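You operate a simulated robot arm through the tools that you are given. There is no shell and no other tool.

Carry out the task below with a simulated two-armed robot. There is one attempt and no reset: what you move stays moved.

TASK
Roll the blue plate's bubbles out, then seat it in the pull tray.
Fine: roll it on the rubber mat with the double roller, and park the roller on its rest.

The check looks at the end state, three seconds after you hand in, the way a careful person would. Anything else that was tipped, shoved, dropped, spilled or broken makes it a failure.

THE ROBOT
Two 7-joint arms with two-finger parallel grippers on one trunk that stands fixed in place. Base frame: the origin is at the foot of the trunk, x ahead of it, y to its left, z up. Readings come in mm, rad, newtons and seconds.
The left shoulder is at [20, 170, 1203], the right one opposite. With the tool pointing down near the work surface each hand reaches from about 180 to 660 mm from the base axis, measured 20 degrees to its own side. Payload 3.8 kg a hand.
Tool frame (each hand has its own): the origin (TCP) lies between the finger pads and is the grasp point; the fingertips stand 30 mm ahead of it; z points along the fingers, y is the line along which they close. Largest opening 110 mm; finger width 20, thickness 10; the body of the gripper, 48 by 112 mm, starts 55 mm behind the TCP.
Orientation is that of the tool frame in the base frame, as a unit quaternion [x, y, z, w]. With the fingers straight down and closing along the base's y, the tool's x points along the base's -x, its y along +y and its z along -z.

THE INTERFACE
- The arms move only by the tool move_arm. It takes "left_commands", "right_commands" or both (then of equal length, played together; a hand with none holds still); each is a list of rows, each an object of numbers (a shift or turn left out is 0, a gripper value left out holds the last): "dx", "dy", "dz": the shift along the tool's x, y, z in mm; "rx", "ry", "rz": the turn, a rotation vector about the tool's x, y, z in rad. In form: [{"dx": .., "dy": .., "dz": .., "rx": .., "ry": .., "rz": ..}, ...]. A call has 1 to 20 rows; each row is the pose to reach, as a shift and turn from the pose commanded when the call began, along the tool's axes at that moment. "left_claw" and "right_claw" are, for a hand that has rows, the finger opening in mm, from 0 to 110, set as the call begins (left out, the last holds). Rows are played at 5 a second. More than 50 mm and 0.15 rad between two rows, or a gripper value outside its range, and nothing of the call is played. A pose out of reach is approached as far as the arm can. The call stops where the force on the tool passes 80 N (or 10 N more than at its start, if that is more) or the arm is blocked; 0.2 s more then pass. The fingers move at their own pace (about 72 mm/s each) and stop on an object; they squeeze with about 35 N. The grip force told is the motor's: it shows also when the fingers shut on nothing. Time passes only in rows, and 0.2 s behind the last, so rows that repeat a pose let the fingers close. It gives the time, the measured TCP pose, the force on the tool (base axes), the opening and the grip force at its end, in the units of the frame above (readings bear some noise), with the torque about the TCP (base axes, N m) and any sound that the robot's microphone picked up, and new pictures: "pictures" is both (left out), scene, wrist or none (wrist: the cameras of the hands that moved).
- Cameras (640 x 400 px; columns grow to the right, rows downward): "scene" is now at [96.5, 50.7, 1360.8]; the picture's right is [0.55, -0.83, 0.00], its down [-0.41, -0.27, -0.87] and it looks along [0.72, 0.48, -0.50] (base axes); focal length 372 px, centre (320, 200). "left" rides on the left gripper at [72, -17, -103] in its tool frame; the picture's right is [0.23, 0.97, 0.00], its down [-0.76, 0.18, -0.62] and it looks along [-0.61, 0.14, 0.78] (tool axes); focal length 222 px, centre (320, 200). "right" rides on the right gripper at [72, 17, -103] in its tool frame; the picture's right is [-0.23, 0.97, 0.00], its down [-0.76, -0.18, -0.62] and it looks along [-0.61, -0.14, 0.78] (tool axes); focal length 222 px, centre (320, 200). There is no depth. A picture from a camera that has moved, and an enlarged one, comes with that camera's place and axes in the base frame and with its lens.
- slide_trunk(by): slides the trunk up (or, below 0, down) by that many mm; the arms and the scene camera ride with it, the base frame stays. It gives what a move gives, with no picture.
- turn_head(pan, tilt): turns the head with the scene camera to pan (to the left, within 1.396 rad either way) and tilt (down, from -0.506 to 1.204), counted from straight ahead of the robot. It gives what a move gives, and a new picture of the scene camera.
- zoom(camera, box): a new picture of the part [left, top, right, bottom] of that camera's present view, enlarged. It takes no simulated time.
- hand_in(): hands the job in; it is judged then, once.

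Places have to be worked out from the pictures, the camera data and where the tool is seen. Open the grippers and draw the arms clear of the work before you hand the job in, unless the task says otherwise.

The tools are called as name(argument=value, ...) on one line, values as JSON. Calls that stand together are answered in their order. move_arm: Moves the arms, as the interface text tells. Its arguments: {"type":"object","properties":{"left_commands":{"type":"array","items":{"type":"object","properties":{"dx":{"type":"number"},"dy":{"type":"number"},"dz":{"type":"number"},"rx":{"type":"number"},"ry":{"type":"number"},"rz":{"type":"number"}}}},"left_claw":{"type":"number"},"right_commands":{"type":"array","items":{"type":"object","properties":{"dx":{"type":"number"},"dy":{"type":"number"},"dz":{"type":"number"},"rx":{"type":"number"},"ry":{"type":"number"},"rz":{"type":"number"}}}},"right_claw":{"type":"number"},"pictures":{"type":"string","enum":["both","scene","wrist","none"]}},"required":[]} The other tools are called the same way: slide_trunk (by) slides the trunk up or down; turn_head (pan, tilt) turns the head that bears the scene camera; zoom (camera, box) takes an enlarged picture of a part of a camera's view; hand_in () hands the job in.

At the start:

```text
clock: 0.0
left_ee_pos: [330.5, 407.3, 1127.4]
left_orientation: [0.0, 1.0, 0.0, 0.0]
left_wrist_force: [-0.6, 0.7, -0.7]
left_wrist_torque: [-0.05, -0.01, -0.02]
left_opening: 109.8
left_grasp_force: 0.1
right_ee_pos: [415.1, 80.9, 1184.1]
right_orientation: [0.0, 1.0, 0.0, 0.002]
right_wrist_force: [0.8, 0.3, 0.5]
right_wrist_torque: [-0.02, 0.0, 0.01]
right_opening: 109.9
right_grasp_force: 0.0
trunk travel left (down, up): [-300.0, 270.0]
head pan, tilt: [0.585, 0.52]
```

scene: 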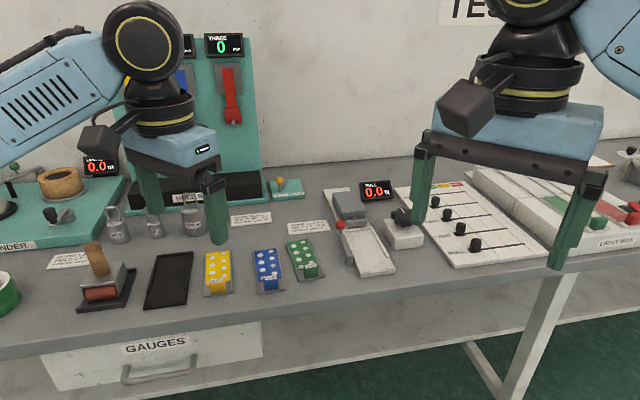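
right: 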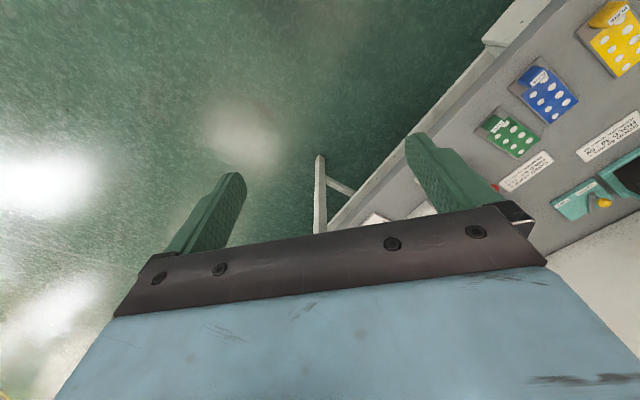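
left: 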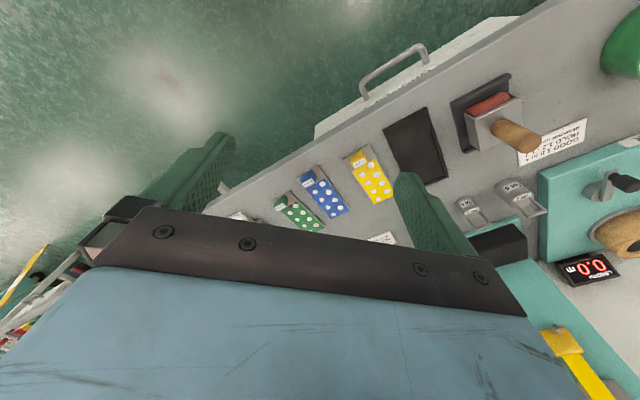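

I see a bench with a roller on a rest, a black rubber mat, three bubbled plates, and a tray-like device. I'll zoom in to read the labels before moving.

zoom(camera="scene", box=[40, 220, 240, 345])

zoom(camera="scene", box=[190, 200, 340, 300])

zoom(camera="scene", box=[300, 170, 460, 280])

zoom(camera="left", box=[200, 60, 600, 310])

```text
3.20 times, centred on (140, 282) of scene
camera zoom: at [96.5, 50.7, 1360.8], right [0.55, -0.83, 0.0], down [-0.41, -0.27, -0.87], along [0.72, 0.48, -0.5], focal length 1190 px, centre (896, -64)
```

zoom: 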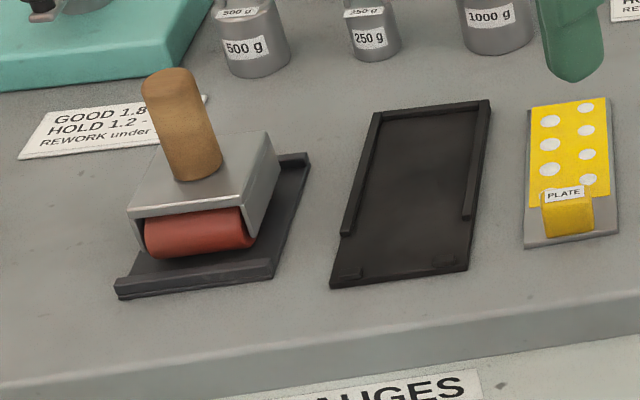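

```text
4.00 times, centred on (265, 250) of scene
camera zoom: at [96.5, 50.7, 1360.8], right [0.55, -0.83, 0.0], down [-0.41, -0.27, -0.87], along [0.72, 0.48, -0.5], focal length 1488 px, centre (540, 0)
```

zoom: 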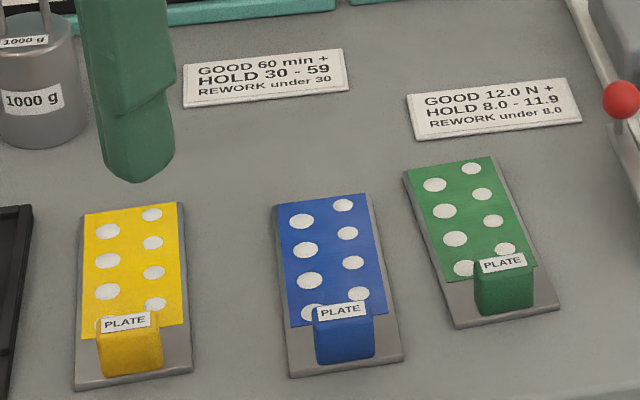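

```text
3.64 times, centred on (380, 225) of scene
camera zoom: at [96.5, 50.7, 1360.8], right [0.55, -0.83, 0.0], down [-0.41, -0.27, -0.87], along [0.72, 0.48, -0.5], focal length 1352 px, centre (102, 109)
```

zoom: 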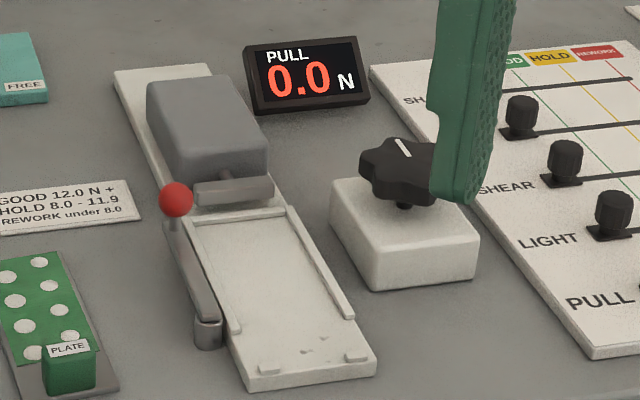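

```text
1.60 times, centred on (400, 185) of left
camera zoom: at [256.5, 390.6, 1230.2], right [-0.23, 0.97, 0.0], down [0.76, 0.18, 0.62], along [0.61, 0.14, -0.78], focal length 355 px, centre (192, 224)
```

zoom: 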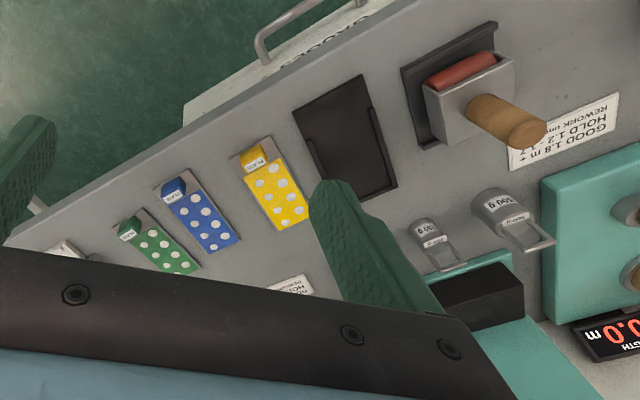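

The first look gives a bench top near z≈865 with the plates and mat lying around x≈320–500, y≈350–600. I'll turn the head to survey the rest of the bench, including which roller is the "double" one.

turn_head(pan=1.1, tilt=0.6)

turn_head(pan=0.1, tilt=0.55)

turn_head(pan=0.75, tilt=0.85)

```text
clock: 0.9
left_ee_pos: [331.1, 407.5, 1127.2]
left_orientation: [-0.001, 1.0, -0.001, 0.0]
left_wrist_force: [-0.2, -0.2, -1.0]
left_wrist_torque: [0.01, 0.02, 0.0]
left_opening: 110.1
left_grasp_force: 0.1
right_ee_pos: [413.1, 81.2, 1184.2]
right_orientation: [0.0, 1.0, 0.0, 0.0]
right_wrist_force: [0.4, -0.4, -0.4]
right_wrist_torque: [0.01, -0.01, -0.03]
right_opening: 109.9
right_grasp_force: 0.0
trunk travel left (down, up): [-300.0, 270.0]
head pan, tilt: [1.1, 0.6]
camera scene: at [61.3, 79.4, 1353.6], right [0.89, -0.45, 0.0], down [-0.26, -0.5, -0.83], along [0.38, 0.73, -0.56], focal length 372 px, centre (320, 200)
```

scene: 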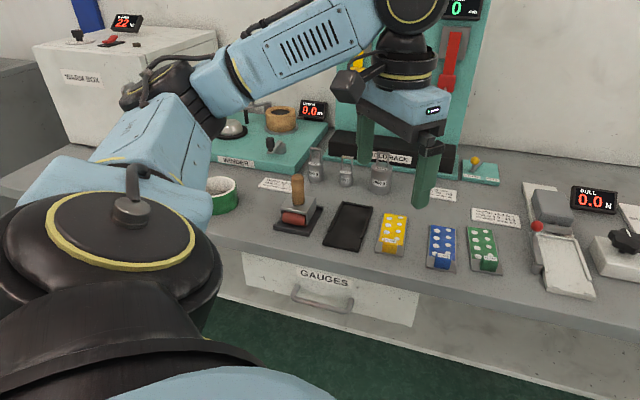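

```text
clock: 2.2
left_ee_pos: [330.5, 408.4, 1127.2]
left_orientation: [0.0, 1.0, -0.001, 0.0]
left_wrist_force: [0.0, 0.9, -0.3]
left_wrist_torque: [0.03, -0.03, 0.02]
left_opening: 109.9
left_grasp_force: 0.0
right_ee_pos: [414.0, 81.4, 1185.0]
right_orientation: [0.0, 1.0, 0.001, 0.001]
right_wrist_force: [-0.6, -1.0, -0.3]
right_wrist_torque: [0.0, 0.01, -0.01]
right_opening: 109.9
right_grasp_force: 0.1
trunk travel left (down, up): [-300.0, 270.0]
head pan, tilt: [0.099, 0.55]
camera scene: at [110.5, 9.7, 1358.1], right [0.1, -0.99, 0.0], down [-0.52, -0.05, -0.85], along [0.85, 0.09, -0.52], focal length 372 px, centre (320, 200)
```

scene: 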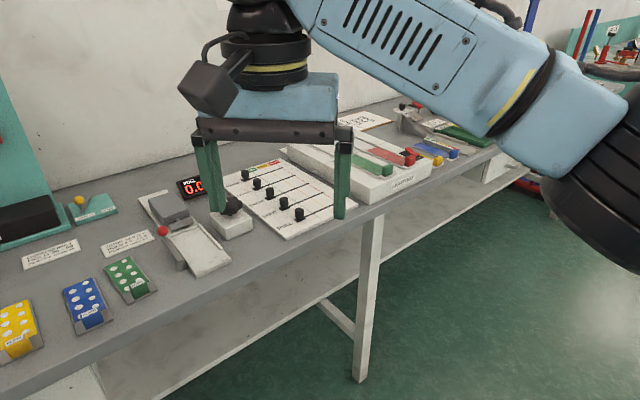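

```text
clock: 3.2
left_ee_pos: [331.3, 407.3, 1126.9]
left_orientation: [-0.001, 1.0, -0.001, 0.0]
left_wrist_force: [-0.3, -1.1, 0.5]
left_wrist_torque: [0.02, -0.01, -0.01]
left_opening: 109.6
left_grasp_force: 0.1
right_ee_pos: [414.3, 81.0, 1185.0]
right_orientation: [0.0, 1.0, 0.001, 0.0]
right_wrist_force: [0.0, -0.1, 0.0]
right_wrist_torque: [0.0, -0.02, 0.04]
right_opening: 109.9
right_grasp_force: 0.1
trunk travel left (down, up): [-300.0, 270.0]
head pan, tilt: [0.75, 0.85]
camera scene: at [78.3, 54.0, 1332.7], right [0.68, -0.73, 0.0], down [-0.55, -0.51, -0.66], along [0.48, 0.45, -0.75], focal length 372 px, centre (320, 200)
```

scene: 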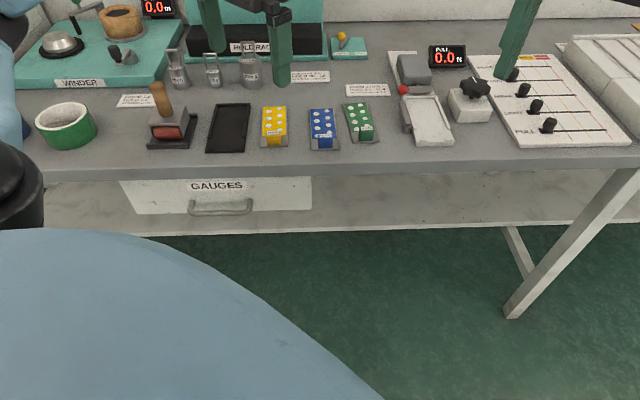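

The view from pan 0.75 / tilt 0.85 shows all relevant items. I'll zoom into it to get precise pixel positions.

zoom(camera="scene", box=[110, 70, 270, 170])

zoom(camera="scene", box=[240, 70, 400, 170])

zoom(camera="scene", box=[360, 40, 520, 160])

```text
4.00 times, centred on (190, 120) of scene
camera zoom: at [78.3, 54.0, 1332.7], right [0.68, -0.73, 0.0], down [-0.55, -0.51, -0.66], along [0.48, 0.45, -0.75], focal length 1488 px, centre (840, 520)
```

zoom: 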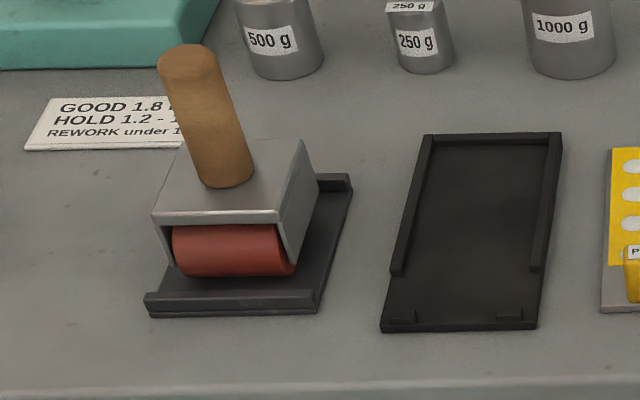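

```text
4.00 times, centred on (320, 120) of scene
camera zoom: at [78.3, 54.0, 1332.7], right [0.68, -0.73, 0.0], down [-0.55, -0.51, -0.66], along [0.48, 0.45, -0.75], focal length 1488 px, centre (320, 520)
```

zoom: 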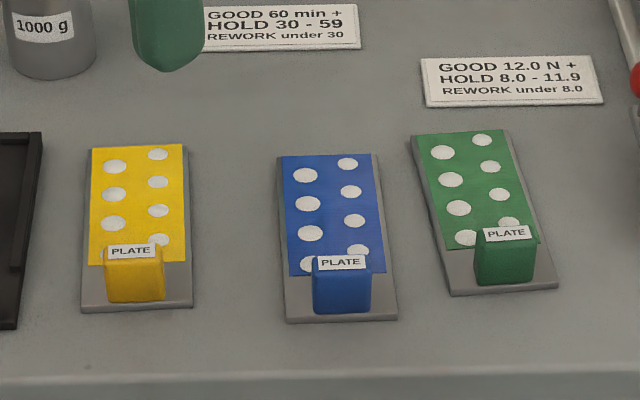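

```text
3.33 times, centred on (440, 100) of scene
camera zoom: at [78.3, 54.0, 1332.7], right [0.68, -0.73, 0.0], down [-0.55, -0.51, -0.66], along [0.48, 0.45, -0.75], focal length 1240 px, centre (-80, 533)
```

zoom: 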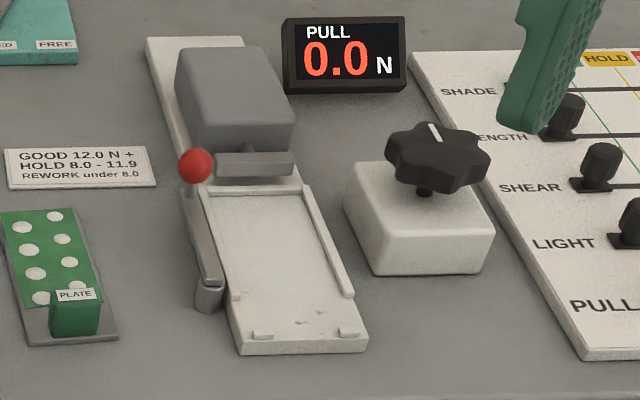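

The plates, mat and roller are aligned roughly 45° to the base axes. I'll turn the left hand 45° about the vertical so its jaws close across the blue plate's width, and move it high over the blue tab (≈(478,415)) to measure with the wrist camera. At the same time the right hand retreats to the right to clear the view.

move_arm(left_commands=[{"dx": -15, "dy": 1, "dz": 5, "rz": -0.131}, {"dx": -30, "dy": 2, "dz": 10, "rz": -0.262}, {"dx": -45, "dy": 3, "dz": 15, "rz": -0.393}, {"dx": -60, "dy": 4, "dz": 20, "rz": -0.524}, {"dx": -75, "dy": 5, "dz": 25, "rz": -0.655}, {"dx": -90, "dy": 5, "dz": 30, "rz": -0.785}, {"dx": -90, "dy": 5, "dz": 30, "rz": -0.785}], right_commands=[{"dy": -20}, {"dy": -45}, {"dy": -70}, {"dy": -95}, {"dy": -120}, {"dy": -150}, {"dy": -180}], pictures="both")

```text
clock: 4.8
left_ee_pos: [420.2, 412.6, 1099.2]
left_orientation: [-0.384, 0.923, -0.001, 0.0]
left_wrist_force: [0.2, -0.1, 0.4]
left_wrist_torque: [0.01, 0.02, -0.01]
left_opening: 110.1
left_grasp_force: 0.0
right_ee_pos: [412.5, -99.7, 1181.3]
right_orientation: [0.0, 1.0, 0.001, 0.001]
right_wrist_force: [-1.0, 0.5, -0.2]
right_wrist_torque: [0.01, 0.01, 0.04]
right_opening: 110.0
right_grasp_force: 0.0
trunk travel left (down, up): [-300.0, 270.0]
head pan, tilt: [0.75, 0.85]
camera scene: at [78.0, 53.3, 1332.8], right [0.68, -0.73, 0.0], down [-0.55, -0.51, -0.66], along [0.48, 0.45, -0.75], focal length 372 px, centre (320, 200)
camera right: at [338.7, -83.5, 1284.6], right [0.23, 0.97, 0.0], down [0.76, -0.18, 0.62], along [0.61, -0.14, -0.78], focal length 222 px, centre (320, 200)
camera left: at [379.3, 348.4, 1201.6], right [-0.85, 0.53, 0.0], down [0.41, 0.67, 0.62], along [0.33, 0.53, -0.78], focal length 222 px, centre (320, 200)
```

scene: 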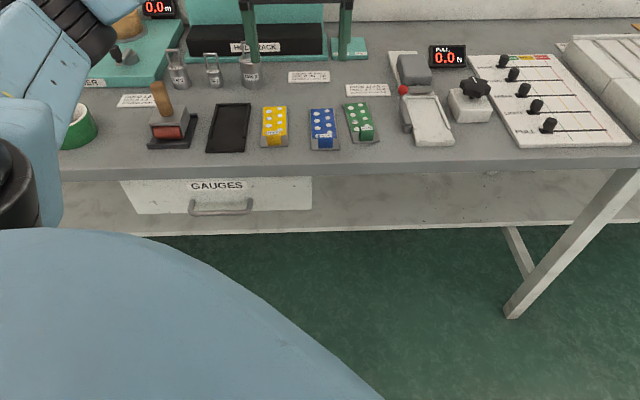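
right: 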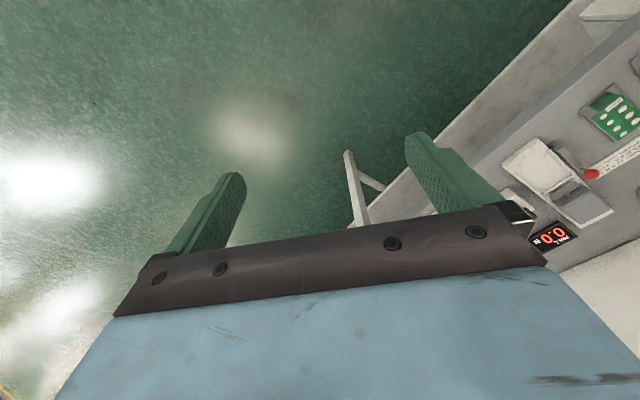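
left: 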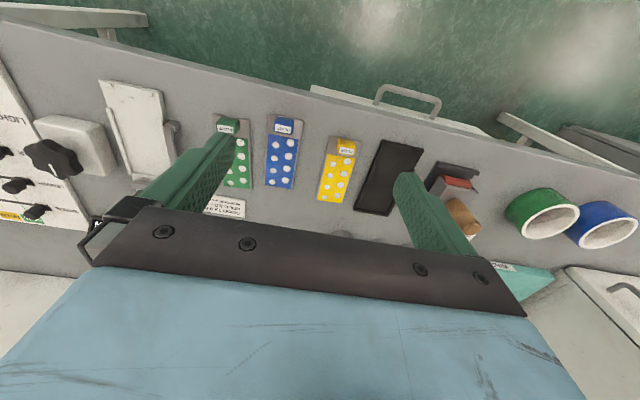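

The wrist view now shows the plates and mat squarely. I'll enlarge it to triangulate with the scene camera.

zoom(camera="left", box=[200, 90, 360, 190])

zoom(camera="left", box=[320, 120, 480, 220])

zoom(camera="left", box=[80, 70, 240, 190])

zoom(camera="scene", box=[120, 60, 280, 160])

```text
4.00 times, centred on (280, 140) of left
camera zoom: at [379.3, 348.4, 1201.6], right [-0.85, 0.53, 0.0], down [0.41, 0.67, 0.62], along [0.33, 0.53, -0.78], focal length 888 px, centre (480, 440)
```

zoom: 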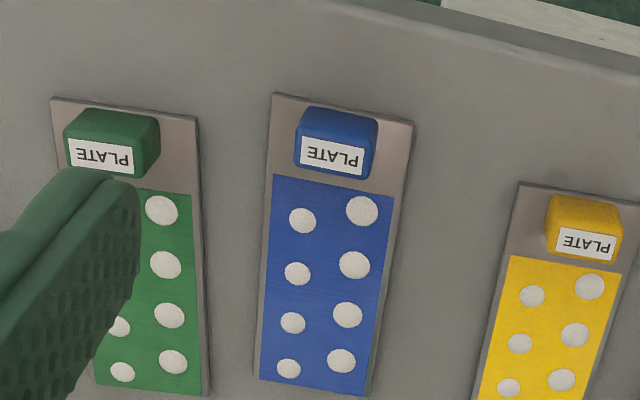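

```text
4.00 times, centred on (400, 170) of left
camera zoom: at [379.3, 348.4, 1201.6], right [-0.85, 0.53, 0.0], down [0.41, 0.67, 0.62], along [0.33, 0.53, -0.78], focal length 888 px, centre (0, 320)
```

zoom: 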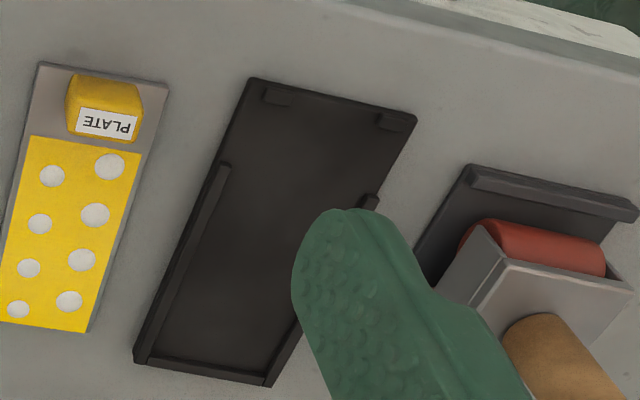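

```text
3.33 times, centred on (160, 130) of left
camera zoom: at [379.3, 348.4, 1201.6], right [-0.85, 0.53, 0.0], down [0.41, 0.67, 0.62], along [0.33, 0.53, -0.78], focal length 740 px, centre (853, 433)
```

zoom: 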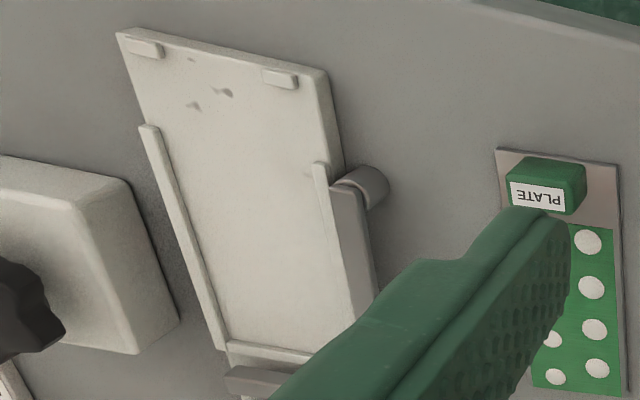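

```text
4.00 times, centred on (200, 110) of scene
camera zoom: at [78.0, 53.3, 1332.8], right [0.68, -0.73, 0.0], down [-0.55, -0.51, -0.66], along [0.48, 0.45, -0.75], focal length 1488 px, centre (800, 560)
```

zoom: 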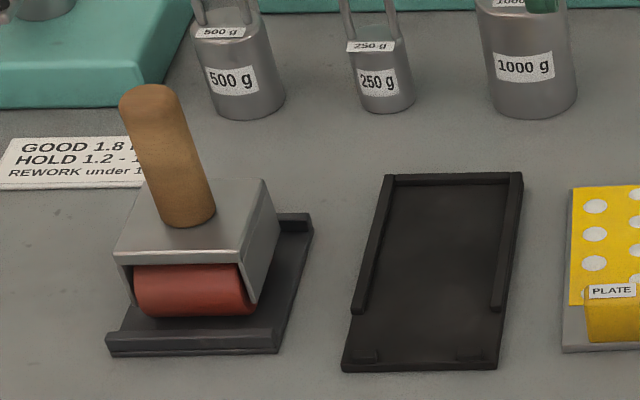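

Triangulation puts the blue plate's top at z≈860, and its tab top at ≈(488,422,889.5) about 27 mm wide. I'll close the fingers to 50 mm and go to z≈960 above the tab to check alignment.

move_arm(left_commands=[{"dx": -14, "dy": -10, "dz": 35}, {"dx": -28, "dy": -21, "dz": 70}, {"dx": -41, "dy": -31, "dz": 105}, {"dx": -54, "dy": -41, "dz": 139}, {"dx": -54, "dy": -41, "dz": 139}], left_claw=50, pictures="both")

zoom(camera="left", box=[200, 60, 440, 240])

zoom(camera="scene", box=[240, 50, 400, 170])

```text
clock: 6.0
left_ee_pos: [488.7, 418.4, 961.3]
left_orientation: [-0.382, 0.924, -0.002, 0.001]
left_wrist_force: [0.4, 0.1, -0.6]
left_wrist_torque: [-0.01, 0.04, -0.01]
left_opening: 50.2
left_grasp_force: 0.0
right_ee_pos: [411.2, -97.2, 1181.1]
right_orientation: [0.0, 1.0, 0.0, 0.001]
right_wrist_force: [0.1, -0.2, 0.4]
right_wrist_torque: [0.0, 0.03, -0.03]
right_opening: 110.2
right_grasp_force: 0.0
trunk travel left (down, up): [-300.0, 270.0]
head pan, tilt: [0.75, 0.85]
camera scene: at [78.0, 54.0, 1332.8], right [0.68, -0.73, 0.0], down [-0.55, -0.51, -0.66], along [0.48, 0.45, -0.75], focal length 372 px, centre (320, 200)
camera left: at [447.6, 354.9, 1063.2], right [-0.85, 0.53, 0.0], down [0.41, 0.67, 0.62], along [0.33, 0.53, -0.78], focal length 222 px, centre (320, 200)
```

scene: 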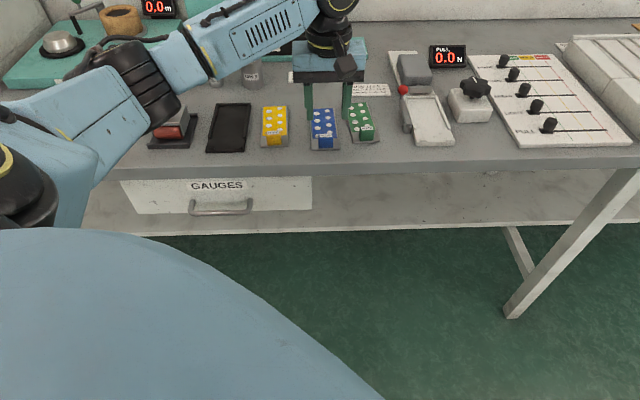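
left: 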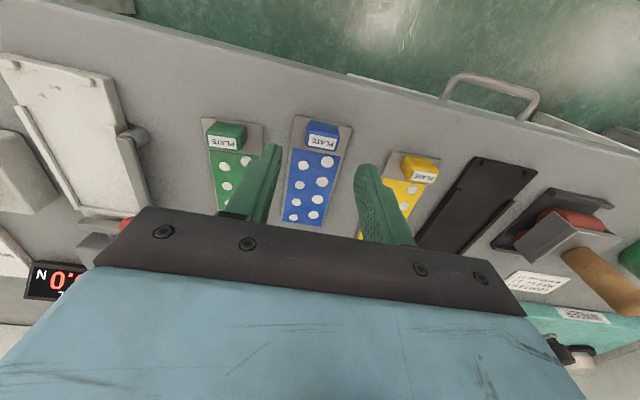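

```text
2.22 times, centred on (320, 150) of left
camera zoom: at [447.6, 354.9, 1063.2], right [-0.85, 0.53, 0.0], down [0.41, 0.67, 0.62], along [0.33, 0.53, -0.78], focal length 494 px, centre (320, 311)
```

zoom: 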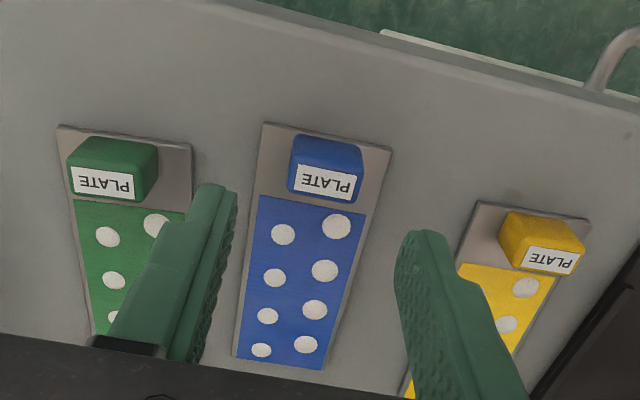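

```text
3.33 times, centred on (320, 110) of scene
camera zoom: at [78.0, 54.0, 1332.8], right [0.68, -0.73, 0.0], down [-0.55, -0.51, -0.66], along [0.48, 0.45, -0.75], focal length 1240 px, centre (320, 500)
```

zoom: 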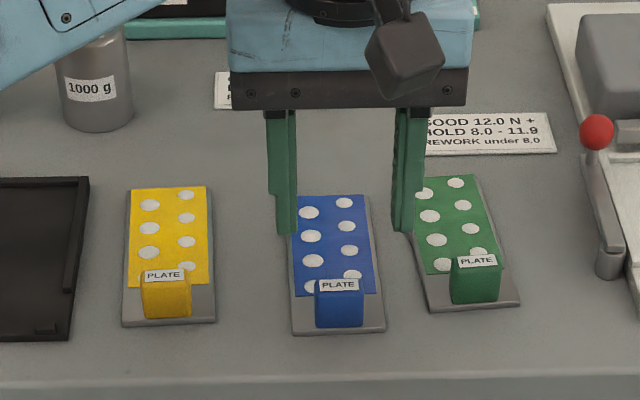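

The tab is centred ~4 mm toward tool +y from the TCP, and the plate is yawed ≈46.8°. I'll correct by that and descend to about z=900, then look again.

move_arm(left_commands=[{"dx": 0, "dy": 4, "dz": 20, "rz": -0.031}, {"dx": 0, "dy": 4, "dz": 40, "rz": -0.031}, {"dx": 0, "dy": 4, "dz": 60, "rz": -0.031}, {"dx": 0, "dy": 4, "dz": 60, "rz": -0.031}], pictures="both")

zoom(camera="left", box=[220, 90, 420, 215])

zoom(camera="scene", box=[270, 70, 390, 160])

```text
clock: 7.0
left_ee_pos: [483.3, 423.0, 900.6]
left_orientation: [-0.396, 0.918, -0.001, 0.0]
left_wrist_force: [0.3, -0.2, 0.4]
left_wrist_torque: [0.01, 0.01, 0.0]
left_opening: 50.1
left_grasp_force: 0.1
right_ee_pos: [411.6, -97.3, 1181.3]
right_orientation: [0.0, 1.0, 0.0, 0.001]
right_wrist_force: [0.2, 0.3, 0.8]
right_wrist_torque: [-0.01, 0.02, -0.02]
right_opening: 110.2
right_grasp_force: 0.2
trunk travel left (down, up): [-300.0, 270.0]
head pan, tilt: [0.75, 0.85]
camera scene: at [78.3, 53.9, 1332.7], right [0.68, -0.73, 0.0], down [-0.55, -0.51, -0.66], along [0.48, 0.45, -0.75], focal length 372 px, centre (320, 200)
camera left: at [444.9, 359.0, 1003.8], right [-0.86, 0.5, 0.0], down [0.39, 0.68, 0.62], along [0.31, 0.54, -0.78], focal length 222 px, centre (320, 200)
```

scene: 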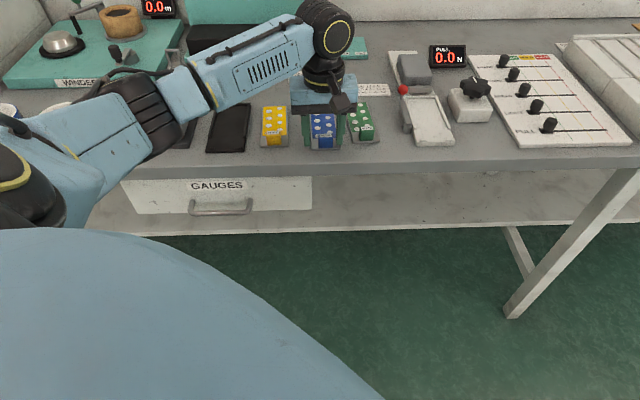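
left: 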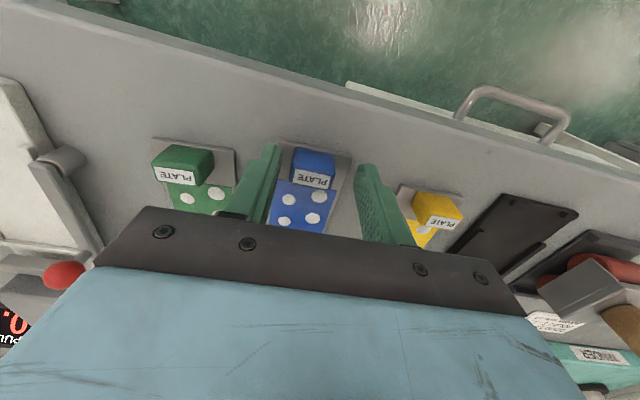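

```text
3.20 times, centred on (320, 152) of left
camera zoom: at [444.9, 359.0, 1003.8], right [-0.86, 0.5, 0.0], down [0.39, 0.68, 0.62], along [0.31, 0.54, -0.78], focal length 711 px, centre (320, 352)
```

zoom: 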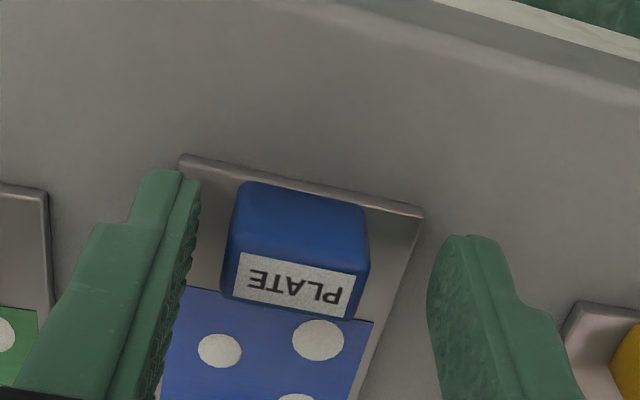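

```text
4.44 times, centred on (330, 115) of scene
camera zoom: at [78.3, 53.9, 1332.7], right [0.68, -0.73, 0.0], down [-0.55, -0.51, -0.66], along [0.48, 0.45, -0.75], focal length 1653 px, centre (276, 578)
```

zoom: 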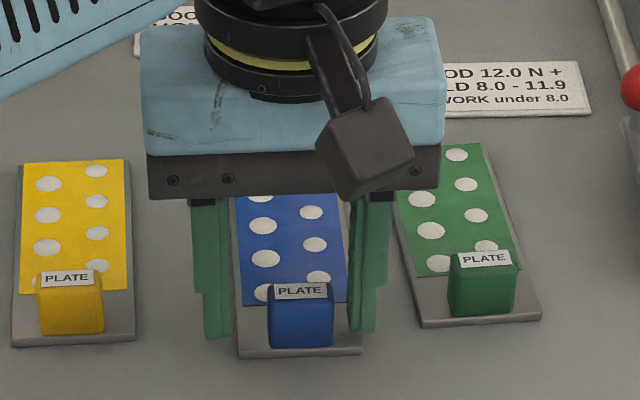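

At the finger tips the tab sits ~4 mm nearer the −y finger, so my earlier 4 mm correction was unnecessary. I'll shift back 4 mm, lower another 6.5 mm (tips a few mm above the plate), and close on the tab.

move_arm(left_commands=[{"dx": 0, "dy": -4, "dz": 3}, {"dx": 0, "dy": -4, "dz": 6.5}, {"dx": 0, "dy": -4, "dz": 6.5}], pictures="both")

zoom(camera="left", box=[220, 90, 420, 215])

zoom(camera="scene", box=[270, 70, 390, 160])

```text
clock: 7.8
left_ee_pos: [487.0, 420.7, 895.1]
left_orientation: [-0.397, 0.918, -0.002, 0.001]
left_wrist_force: [0.7, 2.8, 13.2]
left_wrist_torque: [0.32, 0.23, -0.07]
left_opening: 50.7
left_grasp_force: 0.6
right_ee_pos: [412.1, -99.2, 1183.8]
right_orientation: [0.0, 1.0, 0.001, 0.001]
right_wrist_force: [0.8, -0.2, -0.4]
right_wrist_torque: [0.01, -0.01, -0.01]
right_opening: 110.5
right_grasp_force: 0.0
trunk travel left (down, up): [-300.0, 270.0]
head pan, tilt: [0.75, 0.85]
camera scene: at [77.5, 53.4, 1332.9], right [0.68, -0.73, 0.0], down [-0.55, -0.51, -0.66], along [0.48, 0.45, -0.75], focal length 372 px, centre (320, 200)
camera left: at [447.7, 355.6, 997.7], right [-0.87, 0.5, 0.0], down [0.39, 0.68, 0.62], along [0.32, 0.54, -0.78], focal length 222 px, centre (320, 200)
```

scene: 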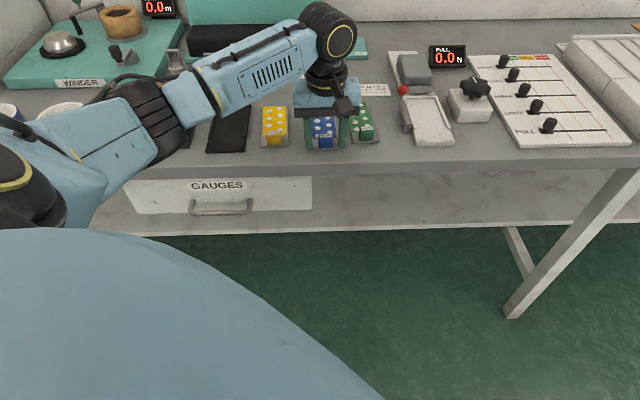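
left: 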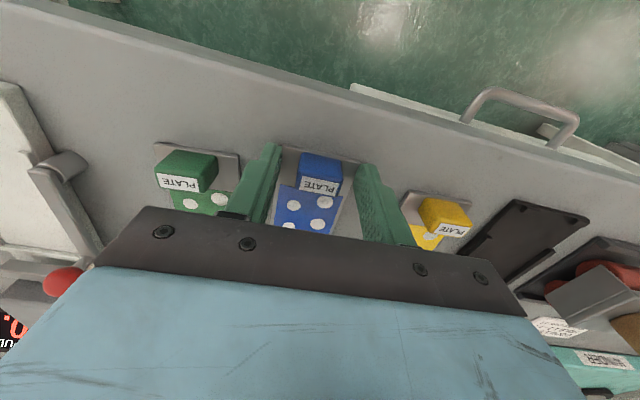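

```text
3.20 times, centred on (320, 152) of left
camera zoom: at [447.7, 355.6, 997.7], right [-0.87, 0.5, 0.0], down [0.39, 0.68, 0.62], along [0.32, 0.54, -0.78], focal length 711 px, centre (320, 352)
```

zoom: 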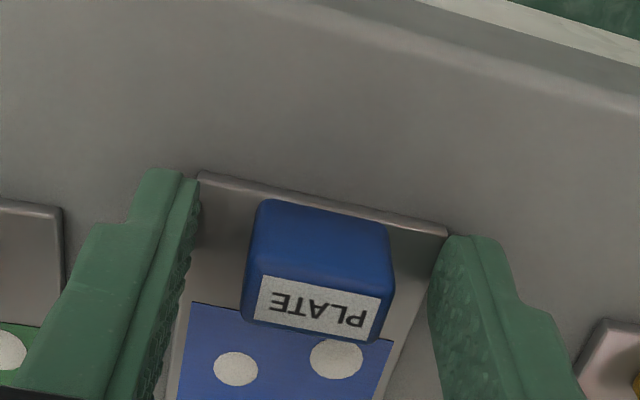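

```text
4.44 times, centred on (330, 115) of scene
camera zoom: at [77.5, 53.4, 1332.9], right [0.68, -0.73, 0.0], down [-0.55, -0.51, -0.66], along [0.48, 0.45, -0.75], focal length 1653 px, centre (276, 578)
```

zoom: 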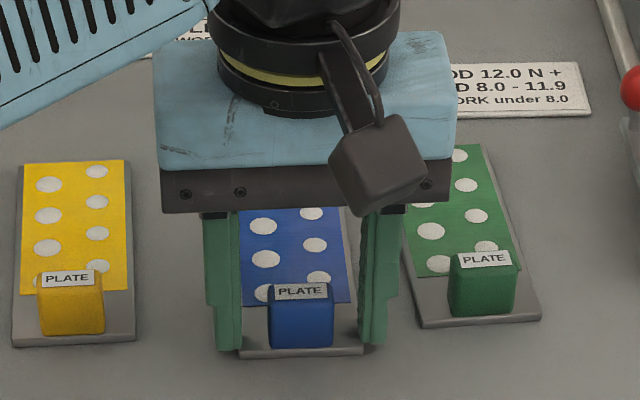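

Tips are touching the plate (13 N up, TCP z≈895 → plate top ≈865) and the tab is centred. I'll lift 3 mm, close on the tab, then check the grip.

move_arm(left_commands=[{"dz": -3}, {"dz": -3}], pictures="none")

move_arm(left_commands=[{"dz": 0}, {"dz": 0}, {"dz": 0}, {"dz": 0}], left_claw=10, pictures="wrist")

```text
clock: 8.4
left_ee_pos: [486.6, 420.2, 895.0]
left_orientation: [-0.396, 0.918, -0.001, -0.001]
left_wrist_force: [0.0, 0.9, 4.2]
left_wrist_torque: [0.08, 0.0, 0.06]
left_opening: 50.6
left_grasp_force: 0.5
right_ee_pos: [411.9, -98.4, 1181.2]
right_orientation: [0.0, 1.0, 0.0, 0.001]
right_wrist_force: [-0.2, -0.6, -0.3]
right_wrist_torque: [0.01, 0.03, 0.0]
right_opening: 110.0
right_grasp_force: 0.1
trunk travel left (down, up): [-300.0, 270.0]
head pan, tilt: [0.75, 0.85]
```

```text
clock: 9.4
left_ee_pos: [487.2, 419.9, 894.4]
left_orientation: [-0.397, 0.918, -0.001, -0.001]
left_wrist_force: [-1.5, -0.6, -0.4]
left_wrist_torque: [-0.09, 0.13, 0.04]
left_opening: 27.3
left_grasp_force: 35.1
right_ee_pos: [411.9, -97.4, 1182.4]
right_orientation: [0.001, 1.0, 0.001, 0.0]
right_wrist_force: [-0.6, -0.1, -0.5]
right_wrist_torque: [0.02, -0.01, 0.01]
right_opening: 110.3
right_grasp_force: 0.2
trunk travel left (down, up): [-300.0, 270.0]
head pan, tilt: [0.75, 0.85]
camera left: at [448.6, 355.4, 998.1], right [-0.86, 0.5, 0.0], down [0.39, 0.68, 0.62], along [0.31, 0.54, -0.78], focal length 222 px, centre (320, 200)
```

left: 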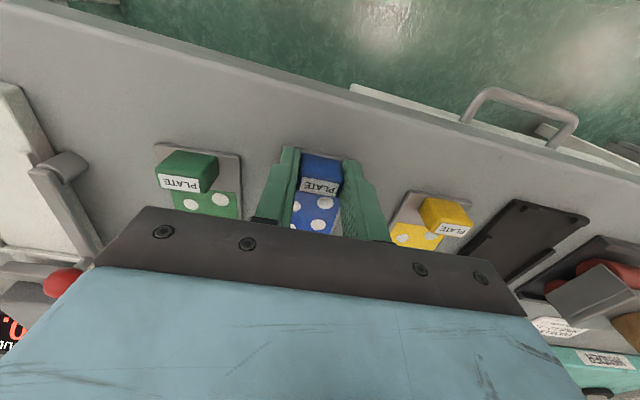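

The tab is gripped (27.3 mm opening, 35 N). I'll lift 60 mm straight up and check the plate stays level.

move_arm(left_commands=[{"dz": -10}, {"dz": -25}, {"dz": -45}, {"dz": -65}, {"dz": -65}], pictures="both")

zoom(camera="scene", box=[240, 50, 400, 170])

zoom(camera="left", box=[200, 90, 440, 240])

```text
clock: 10.6
left_ee_pos: [485.6, 421.9, 959.1]
left_orientation: [-0.396, 0.918, -0.001, -0.001]
left_wrist_force: [0.5, 0.2, -2.4]
left_wrist_torque: [-0.12, 0.08, -0.04]
left_opening: 27.7
left_grasp_force: 35.0
right_ee_pos: [413.3, -97.5, 1181.9]
right_orientation: [0.001, 1.0, 0.001, 0.0]
right_wrist_force: [-0.4, -0.1, -0.2]
right_wrist_torque: [0.03, 0.01, 0.01]
right_opening: 110.2
right_grasp_force: 0.1
trunk travel left (down, up): [-300.0, 270.0]
head pan, tilt: [0.75, 0.85]
camera scene: at [78.5, 54.3, 1332.7], right [0.68, -0.73, 0.0], down [-0.55, -0.51, -0.66], along [0.48, 0.45, -0.75], focal length 372 px, centre (320, 200)
camera left: at [447.0, 356.4, 1062.2], right [-0.86, 0.5, 0.0], down [0.39, 0.68, 0.62], along [0.31, 0.54, -0.78], focal length 222 px, centre (320, 200)
```

scene: 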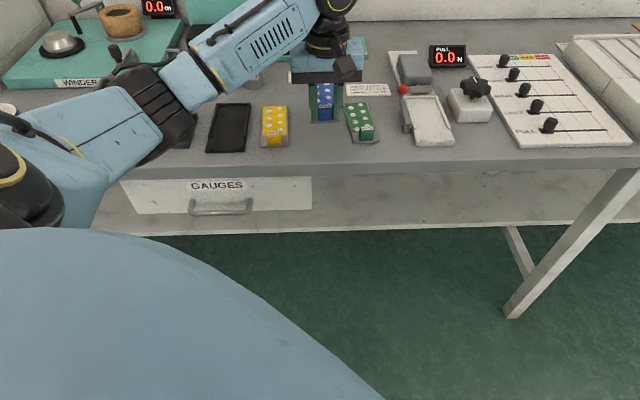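
left: 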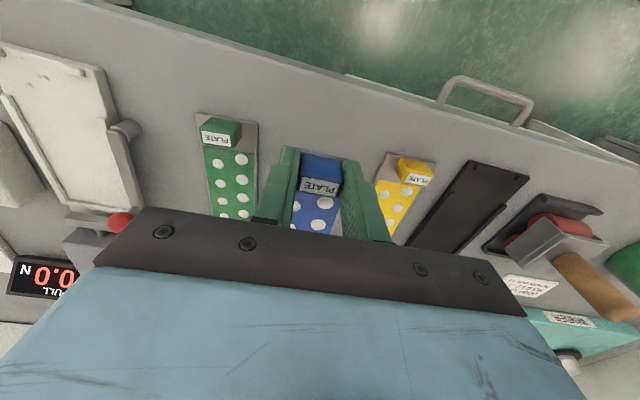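

```text
3.33 times, centred on (320, 110) of scene
camera zoom: at [78.5, 54.3, 1332.7], right [0.68, -0.73, 0.0], down [-0.55, -0.51, -0.66], along [0.48, 0.45, -0.75], focal length 1240 px, centre (320, 500)
```

zoom: 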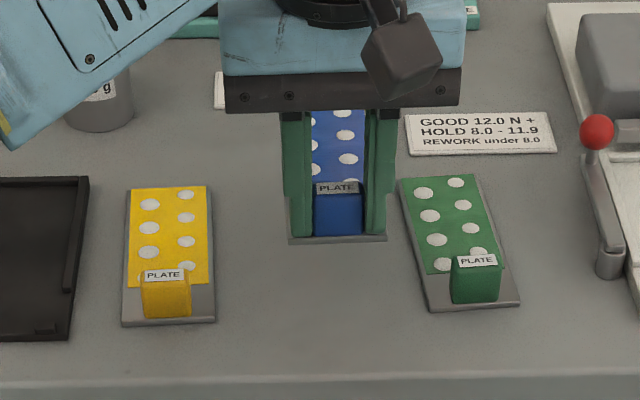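

```text
2.67 times, centred on (320, 165) of left
camera zoom: at [447.0, 356.4, 1062.2], right [-0.86, 0.5, 0.0], down [0.39, 0.68, 0.62], along [0.31, 0.54, -0.78], focal length 592 px, centre (320, 293)
```

zoom: 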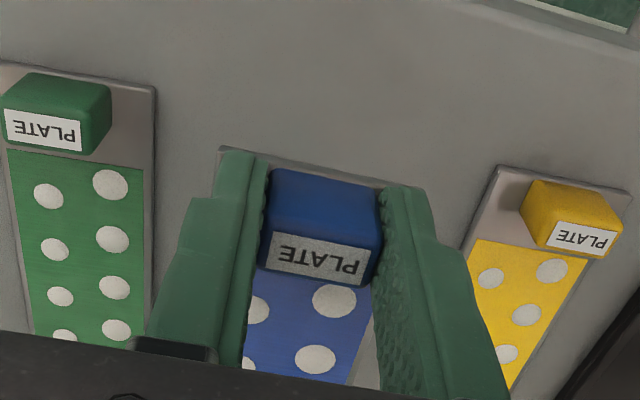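

The plate hangs level from the tab (≈2.4 N). I judge the mat's slot centre puts the TCP target near (361,564); I'll carry the plate over there at the same height, then look.

move_arm(left_commands=[{"dx": -4, "dy": 38, "dz": -5}, {"dx": -7, "dy": 76, "dz": -5}, {"dx": -11, "dy": 114, "dz": -5}, {"dx": -15, "dy": 152, "dz": -5}, {"dx": -18, "dy": 190, "dz": -5}, {"dx": -18, "dy": 190, "dz": -5}], pictures="both")

zoom(camera="scene", box=[120, 50, 280, 170])

zoom(camera="left", box=[200, 90, 440, 240])

```text
clock: 12.0
left_ee_pos: [361.5, 565.0, 964.3]
left_orientation: [-0.397, 0.918, -0.001, -0.001]
left_wrist_force: [0.0, 0.3, -2.2]
left_wrist_torque: [-0.08, 0.09, 0.01]
left_opening: 27.6
left_grasp_force: 34.9
right_ee_pos: [412.3, -97.8, 1180.6]
right_orientation: [0.0, 1.0, -0.001, 0.001]
right_wrist_force: [-0.4, -0.3, -0.4]
right_wrist_torque: [0.02, 0.03, -0.01]
right_opening: 110.1
right_grasp_force: 0.0
trunk travel left (down, up): [-300.0, 270.0]
head pan, tilt: [0.75, 0.85]
camera scene: at [78.8, 54.1, 1332.7], right [0.68, -0.73, 0.0], down [-0.55, -0.51, -0.66], along [0.48, 0.45, -0.75], focal length 372 px, centre (320, 200)
camera left: at [322.2, 499.9, 1067.6], right [-0.86, 0.5, 0.0], down [0.39, 0.68, 0.62], along [0.31, 0.54, -0.78], focal length 222 px, centre (320, 200)
```

scene: 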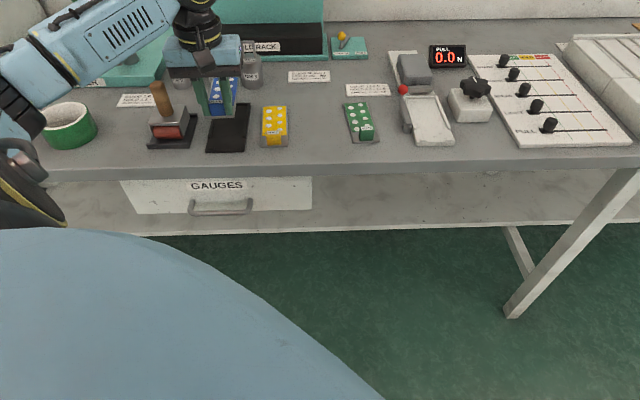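
left: 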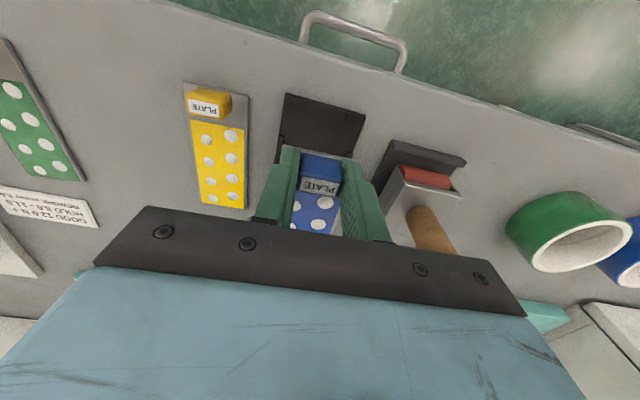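

```text
3.33 times, centred on (200, 110) of scene
camera zoom: at [78.8, 54.1, 1332.7], right [0.68, -0.73, 0.0], down [-0.55, -0.51, -0.66], along [0.48, 0.45, -0.75], focal length 1240 px, centre (720, 500)
```

zoom: 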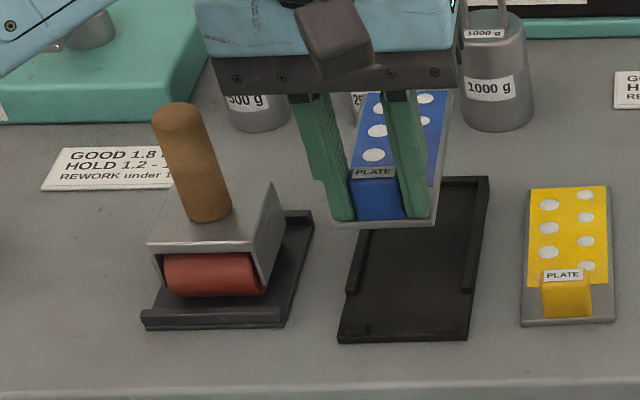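

```text
2.67 times, centred on (320, 165) of left
camera zoom: at [322.2, 499.9, 1067.6], right [-0.86, 0.5, 0.0], down [0.39, 0.68, 0.62], along [0.31, 0.54, -0.78], focal length 592 px, centre (320, 293)
```

zoom: 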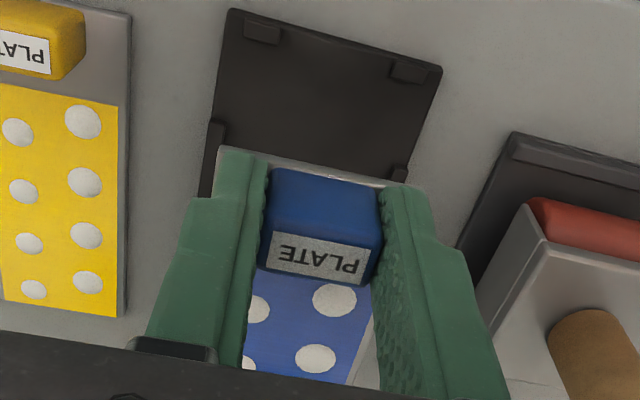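

The plate is about 67 mm above the mat and nearly aligned. I estimate −2.5 mm along the mat, +1 mm sideways and −0.6° yaw; I'll apply this and descend until the plate is ~15 mm above the mat.

move_arm(left_commands=[{"dx": 2.5, "dy": 1, "dz": 12, "rz": 0.01}, {"dx": 2.5, "dy": 1, "dz": 30, "rz": 0.01}, {"dx": 2.5, "dy": 1, "dz": 48, "rz": 0.01}, {"dx": 2.5, "dy": 1, "dz": 48, "rz": 0.01}], pictures="both")

zoom(camera="scene", box=[170, 80, 290, 160])

zoom(camera="left", box=[220, 90, 420, 215])

```text
clock: 13.0
left_ee_pos: [359.2, 564.7, 916.9]
left_orientation: [-0.392, 0.92, -0.002, 0.0]
left_wrist_force: [0.3, 0.2, -3.1]
left_wrist_torque: [-0.09, 0.07, -0.01]
left_opening: 27.6
left_grasp_force: 35.1
right_ee_pos: [413.1, -98.1, 1181.8]
right_orientation: [0.0, 1.0, 0.0, 0.001]
right_wrist_force: [-0.7, -0.6, 0.7]
right_wrist_torque: [0.02, 0.0, 0.02]
right_opening: 109.7
right_grasp_force: 0.0
trunk travel left (down, up): [-300.0, 270.0]
head pan, tilt: [0.75, 0.85]
camera scene: at [78.4, 54.2, 1332.7], right [0.68, -0.73, 0.0], down [-0.55, -0.51, -0.66], along [0.48, 0.45, -0.75], focal length 372 px, centre (320, 200)
camera left: at [319.2, 500.1, 1020.5], right [-0.86, 0.51, 0.0], down [0.4, 0.67, 0.62], along [0.32, 0.53, -0.78], focal length 222 px, centre (320, 200)
```

scene: 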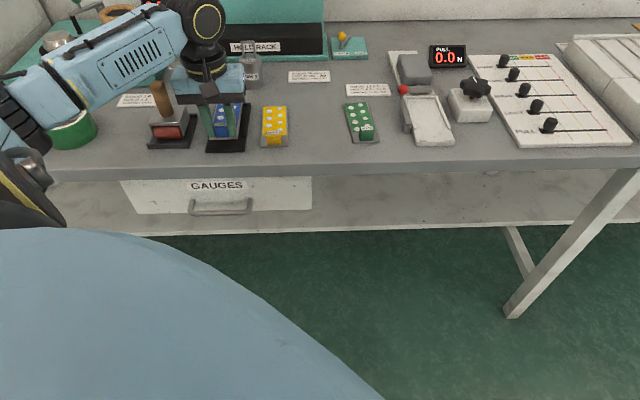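
left: 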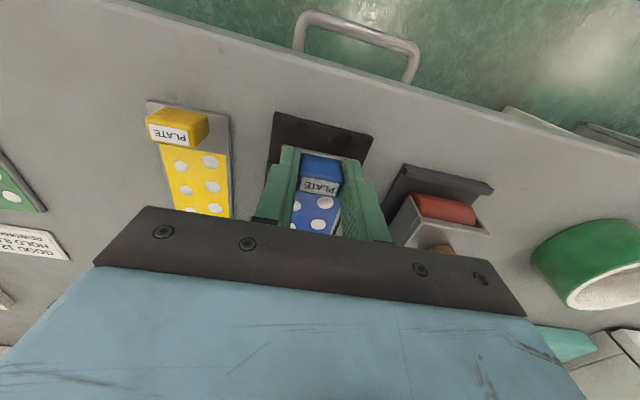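

```text
5.00 times, centred on (230, 120) of scene
camera zoom: at [78.4, 54.2, 1332.7], right [0.68, -0.73, 0.0], down [-0.55, -0.51, -0.66], along [0.48, 0.45, -0.75], focal length 1860 px, centre (770, 600)
```

zoom: 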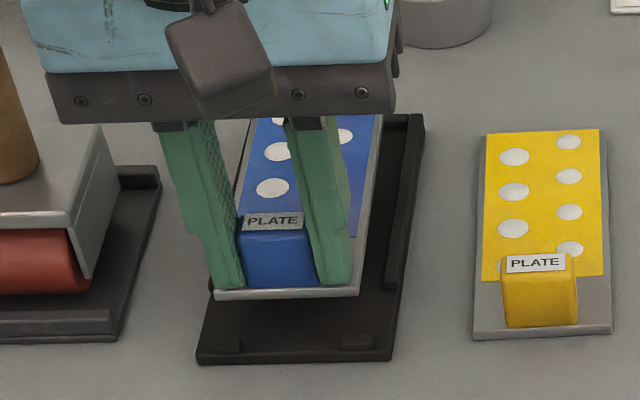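

```text
3.20 times, centred on (320, 152) of left
camera zoom: at [319.2, 500.1, 1020.5], right [-0.86, 0.51, 0.0], down [0.4, 0.67, 0.62], along [0.32, 0.53, -0.78], focal length 711 px, centre (320, 352)
```

zoom: 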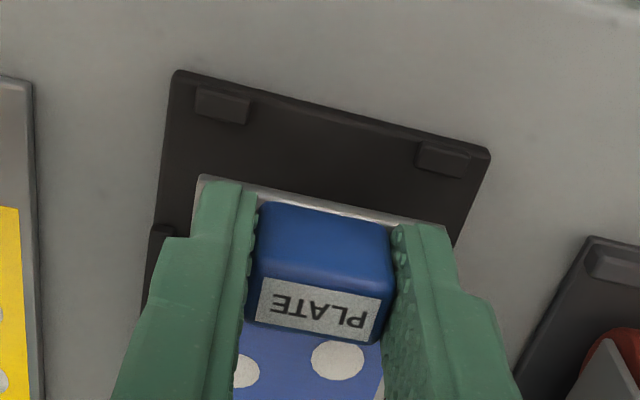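

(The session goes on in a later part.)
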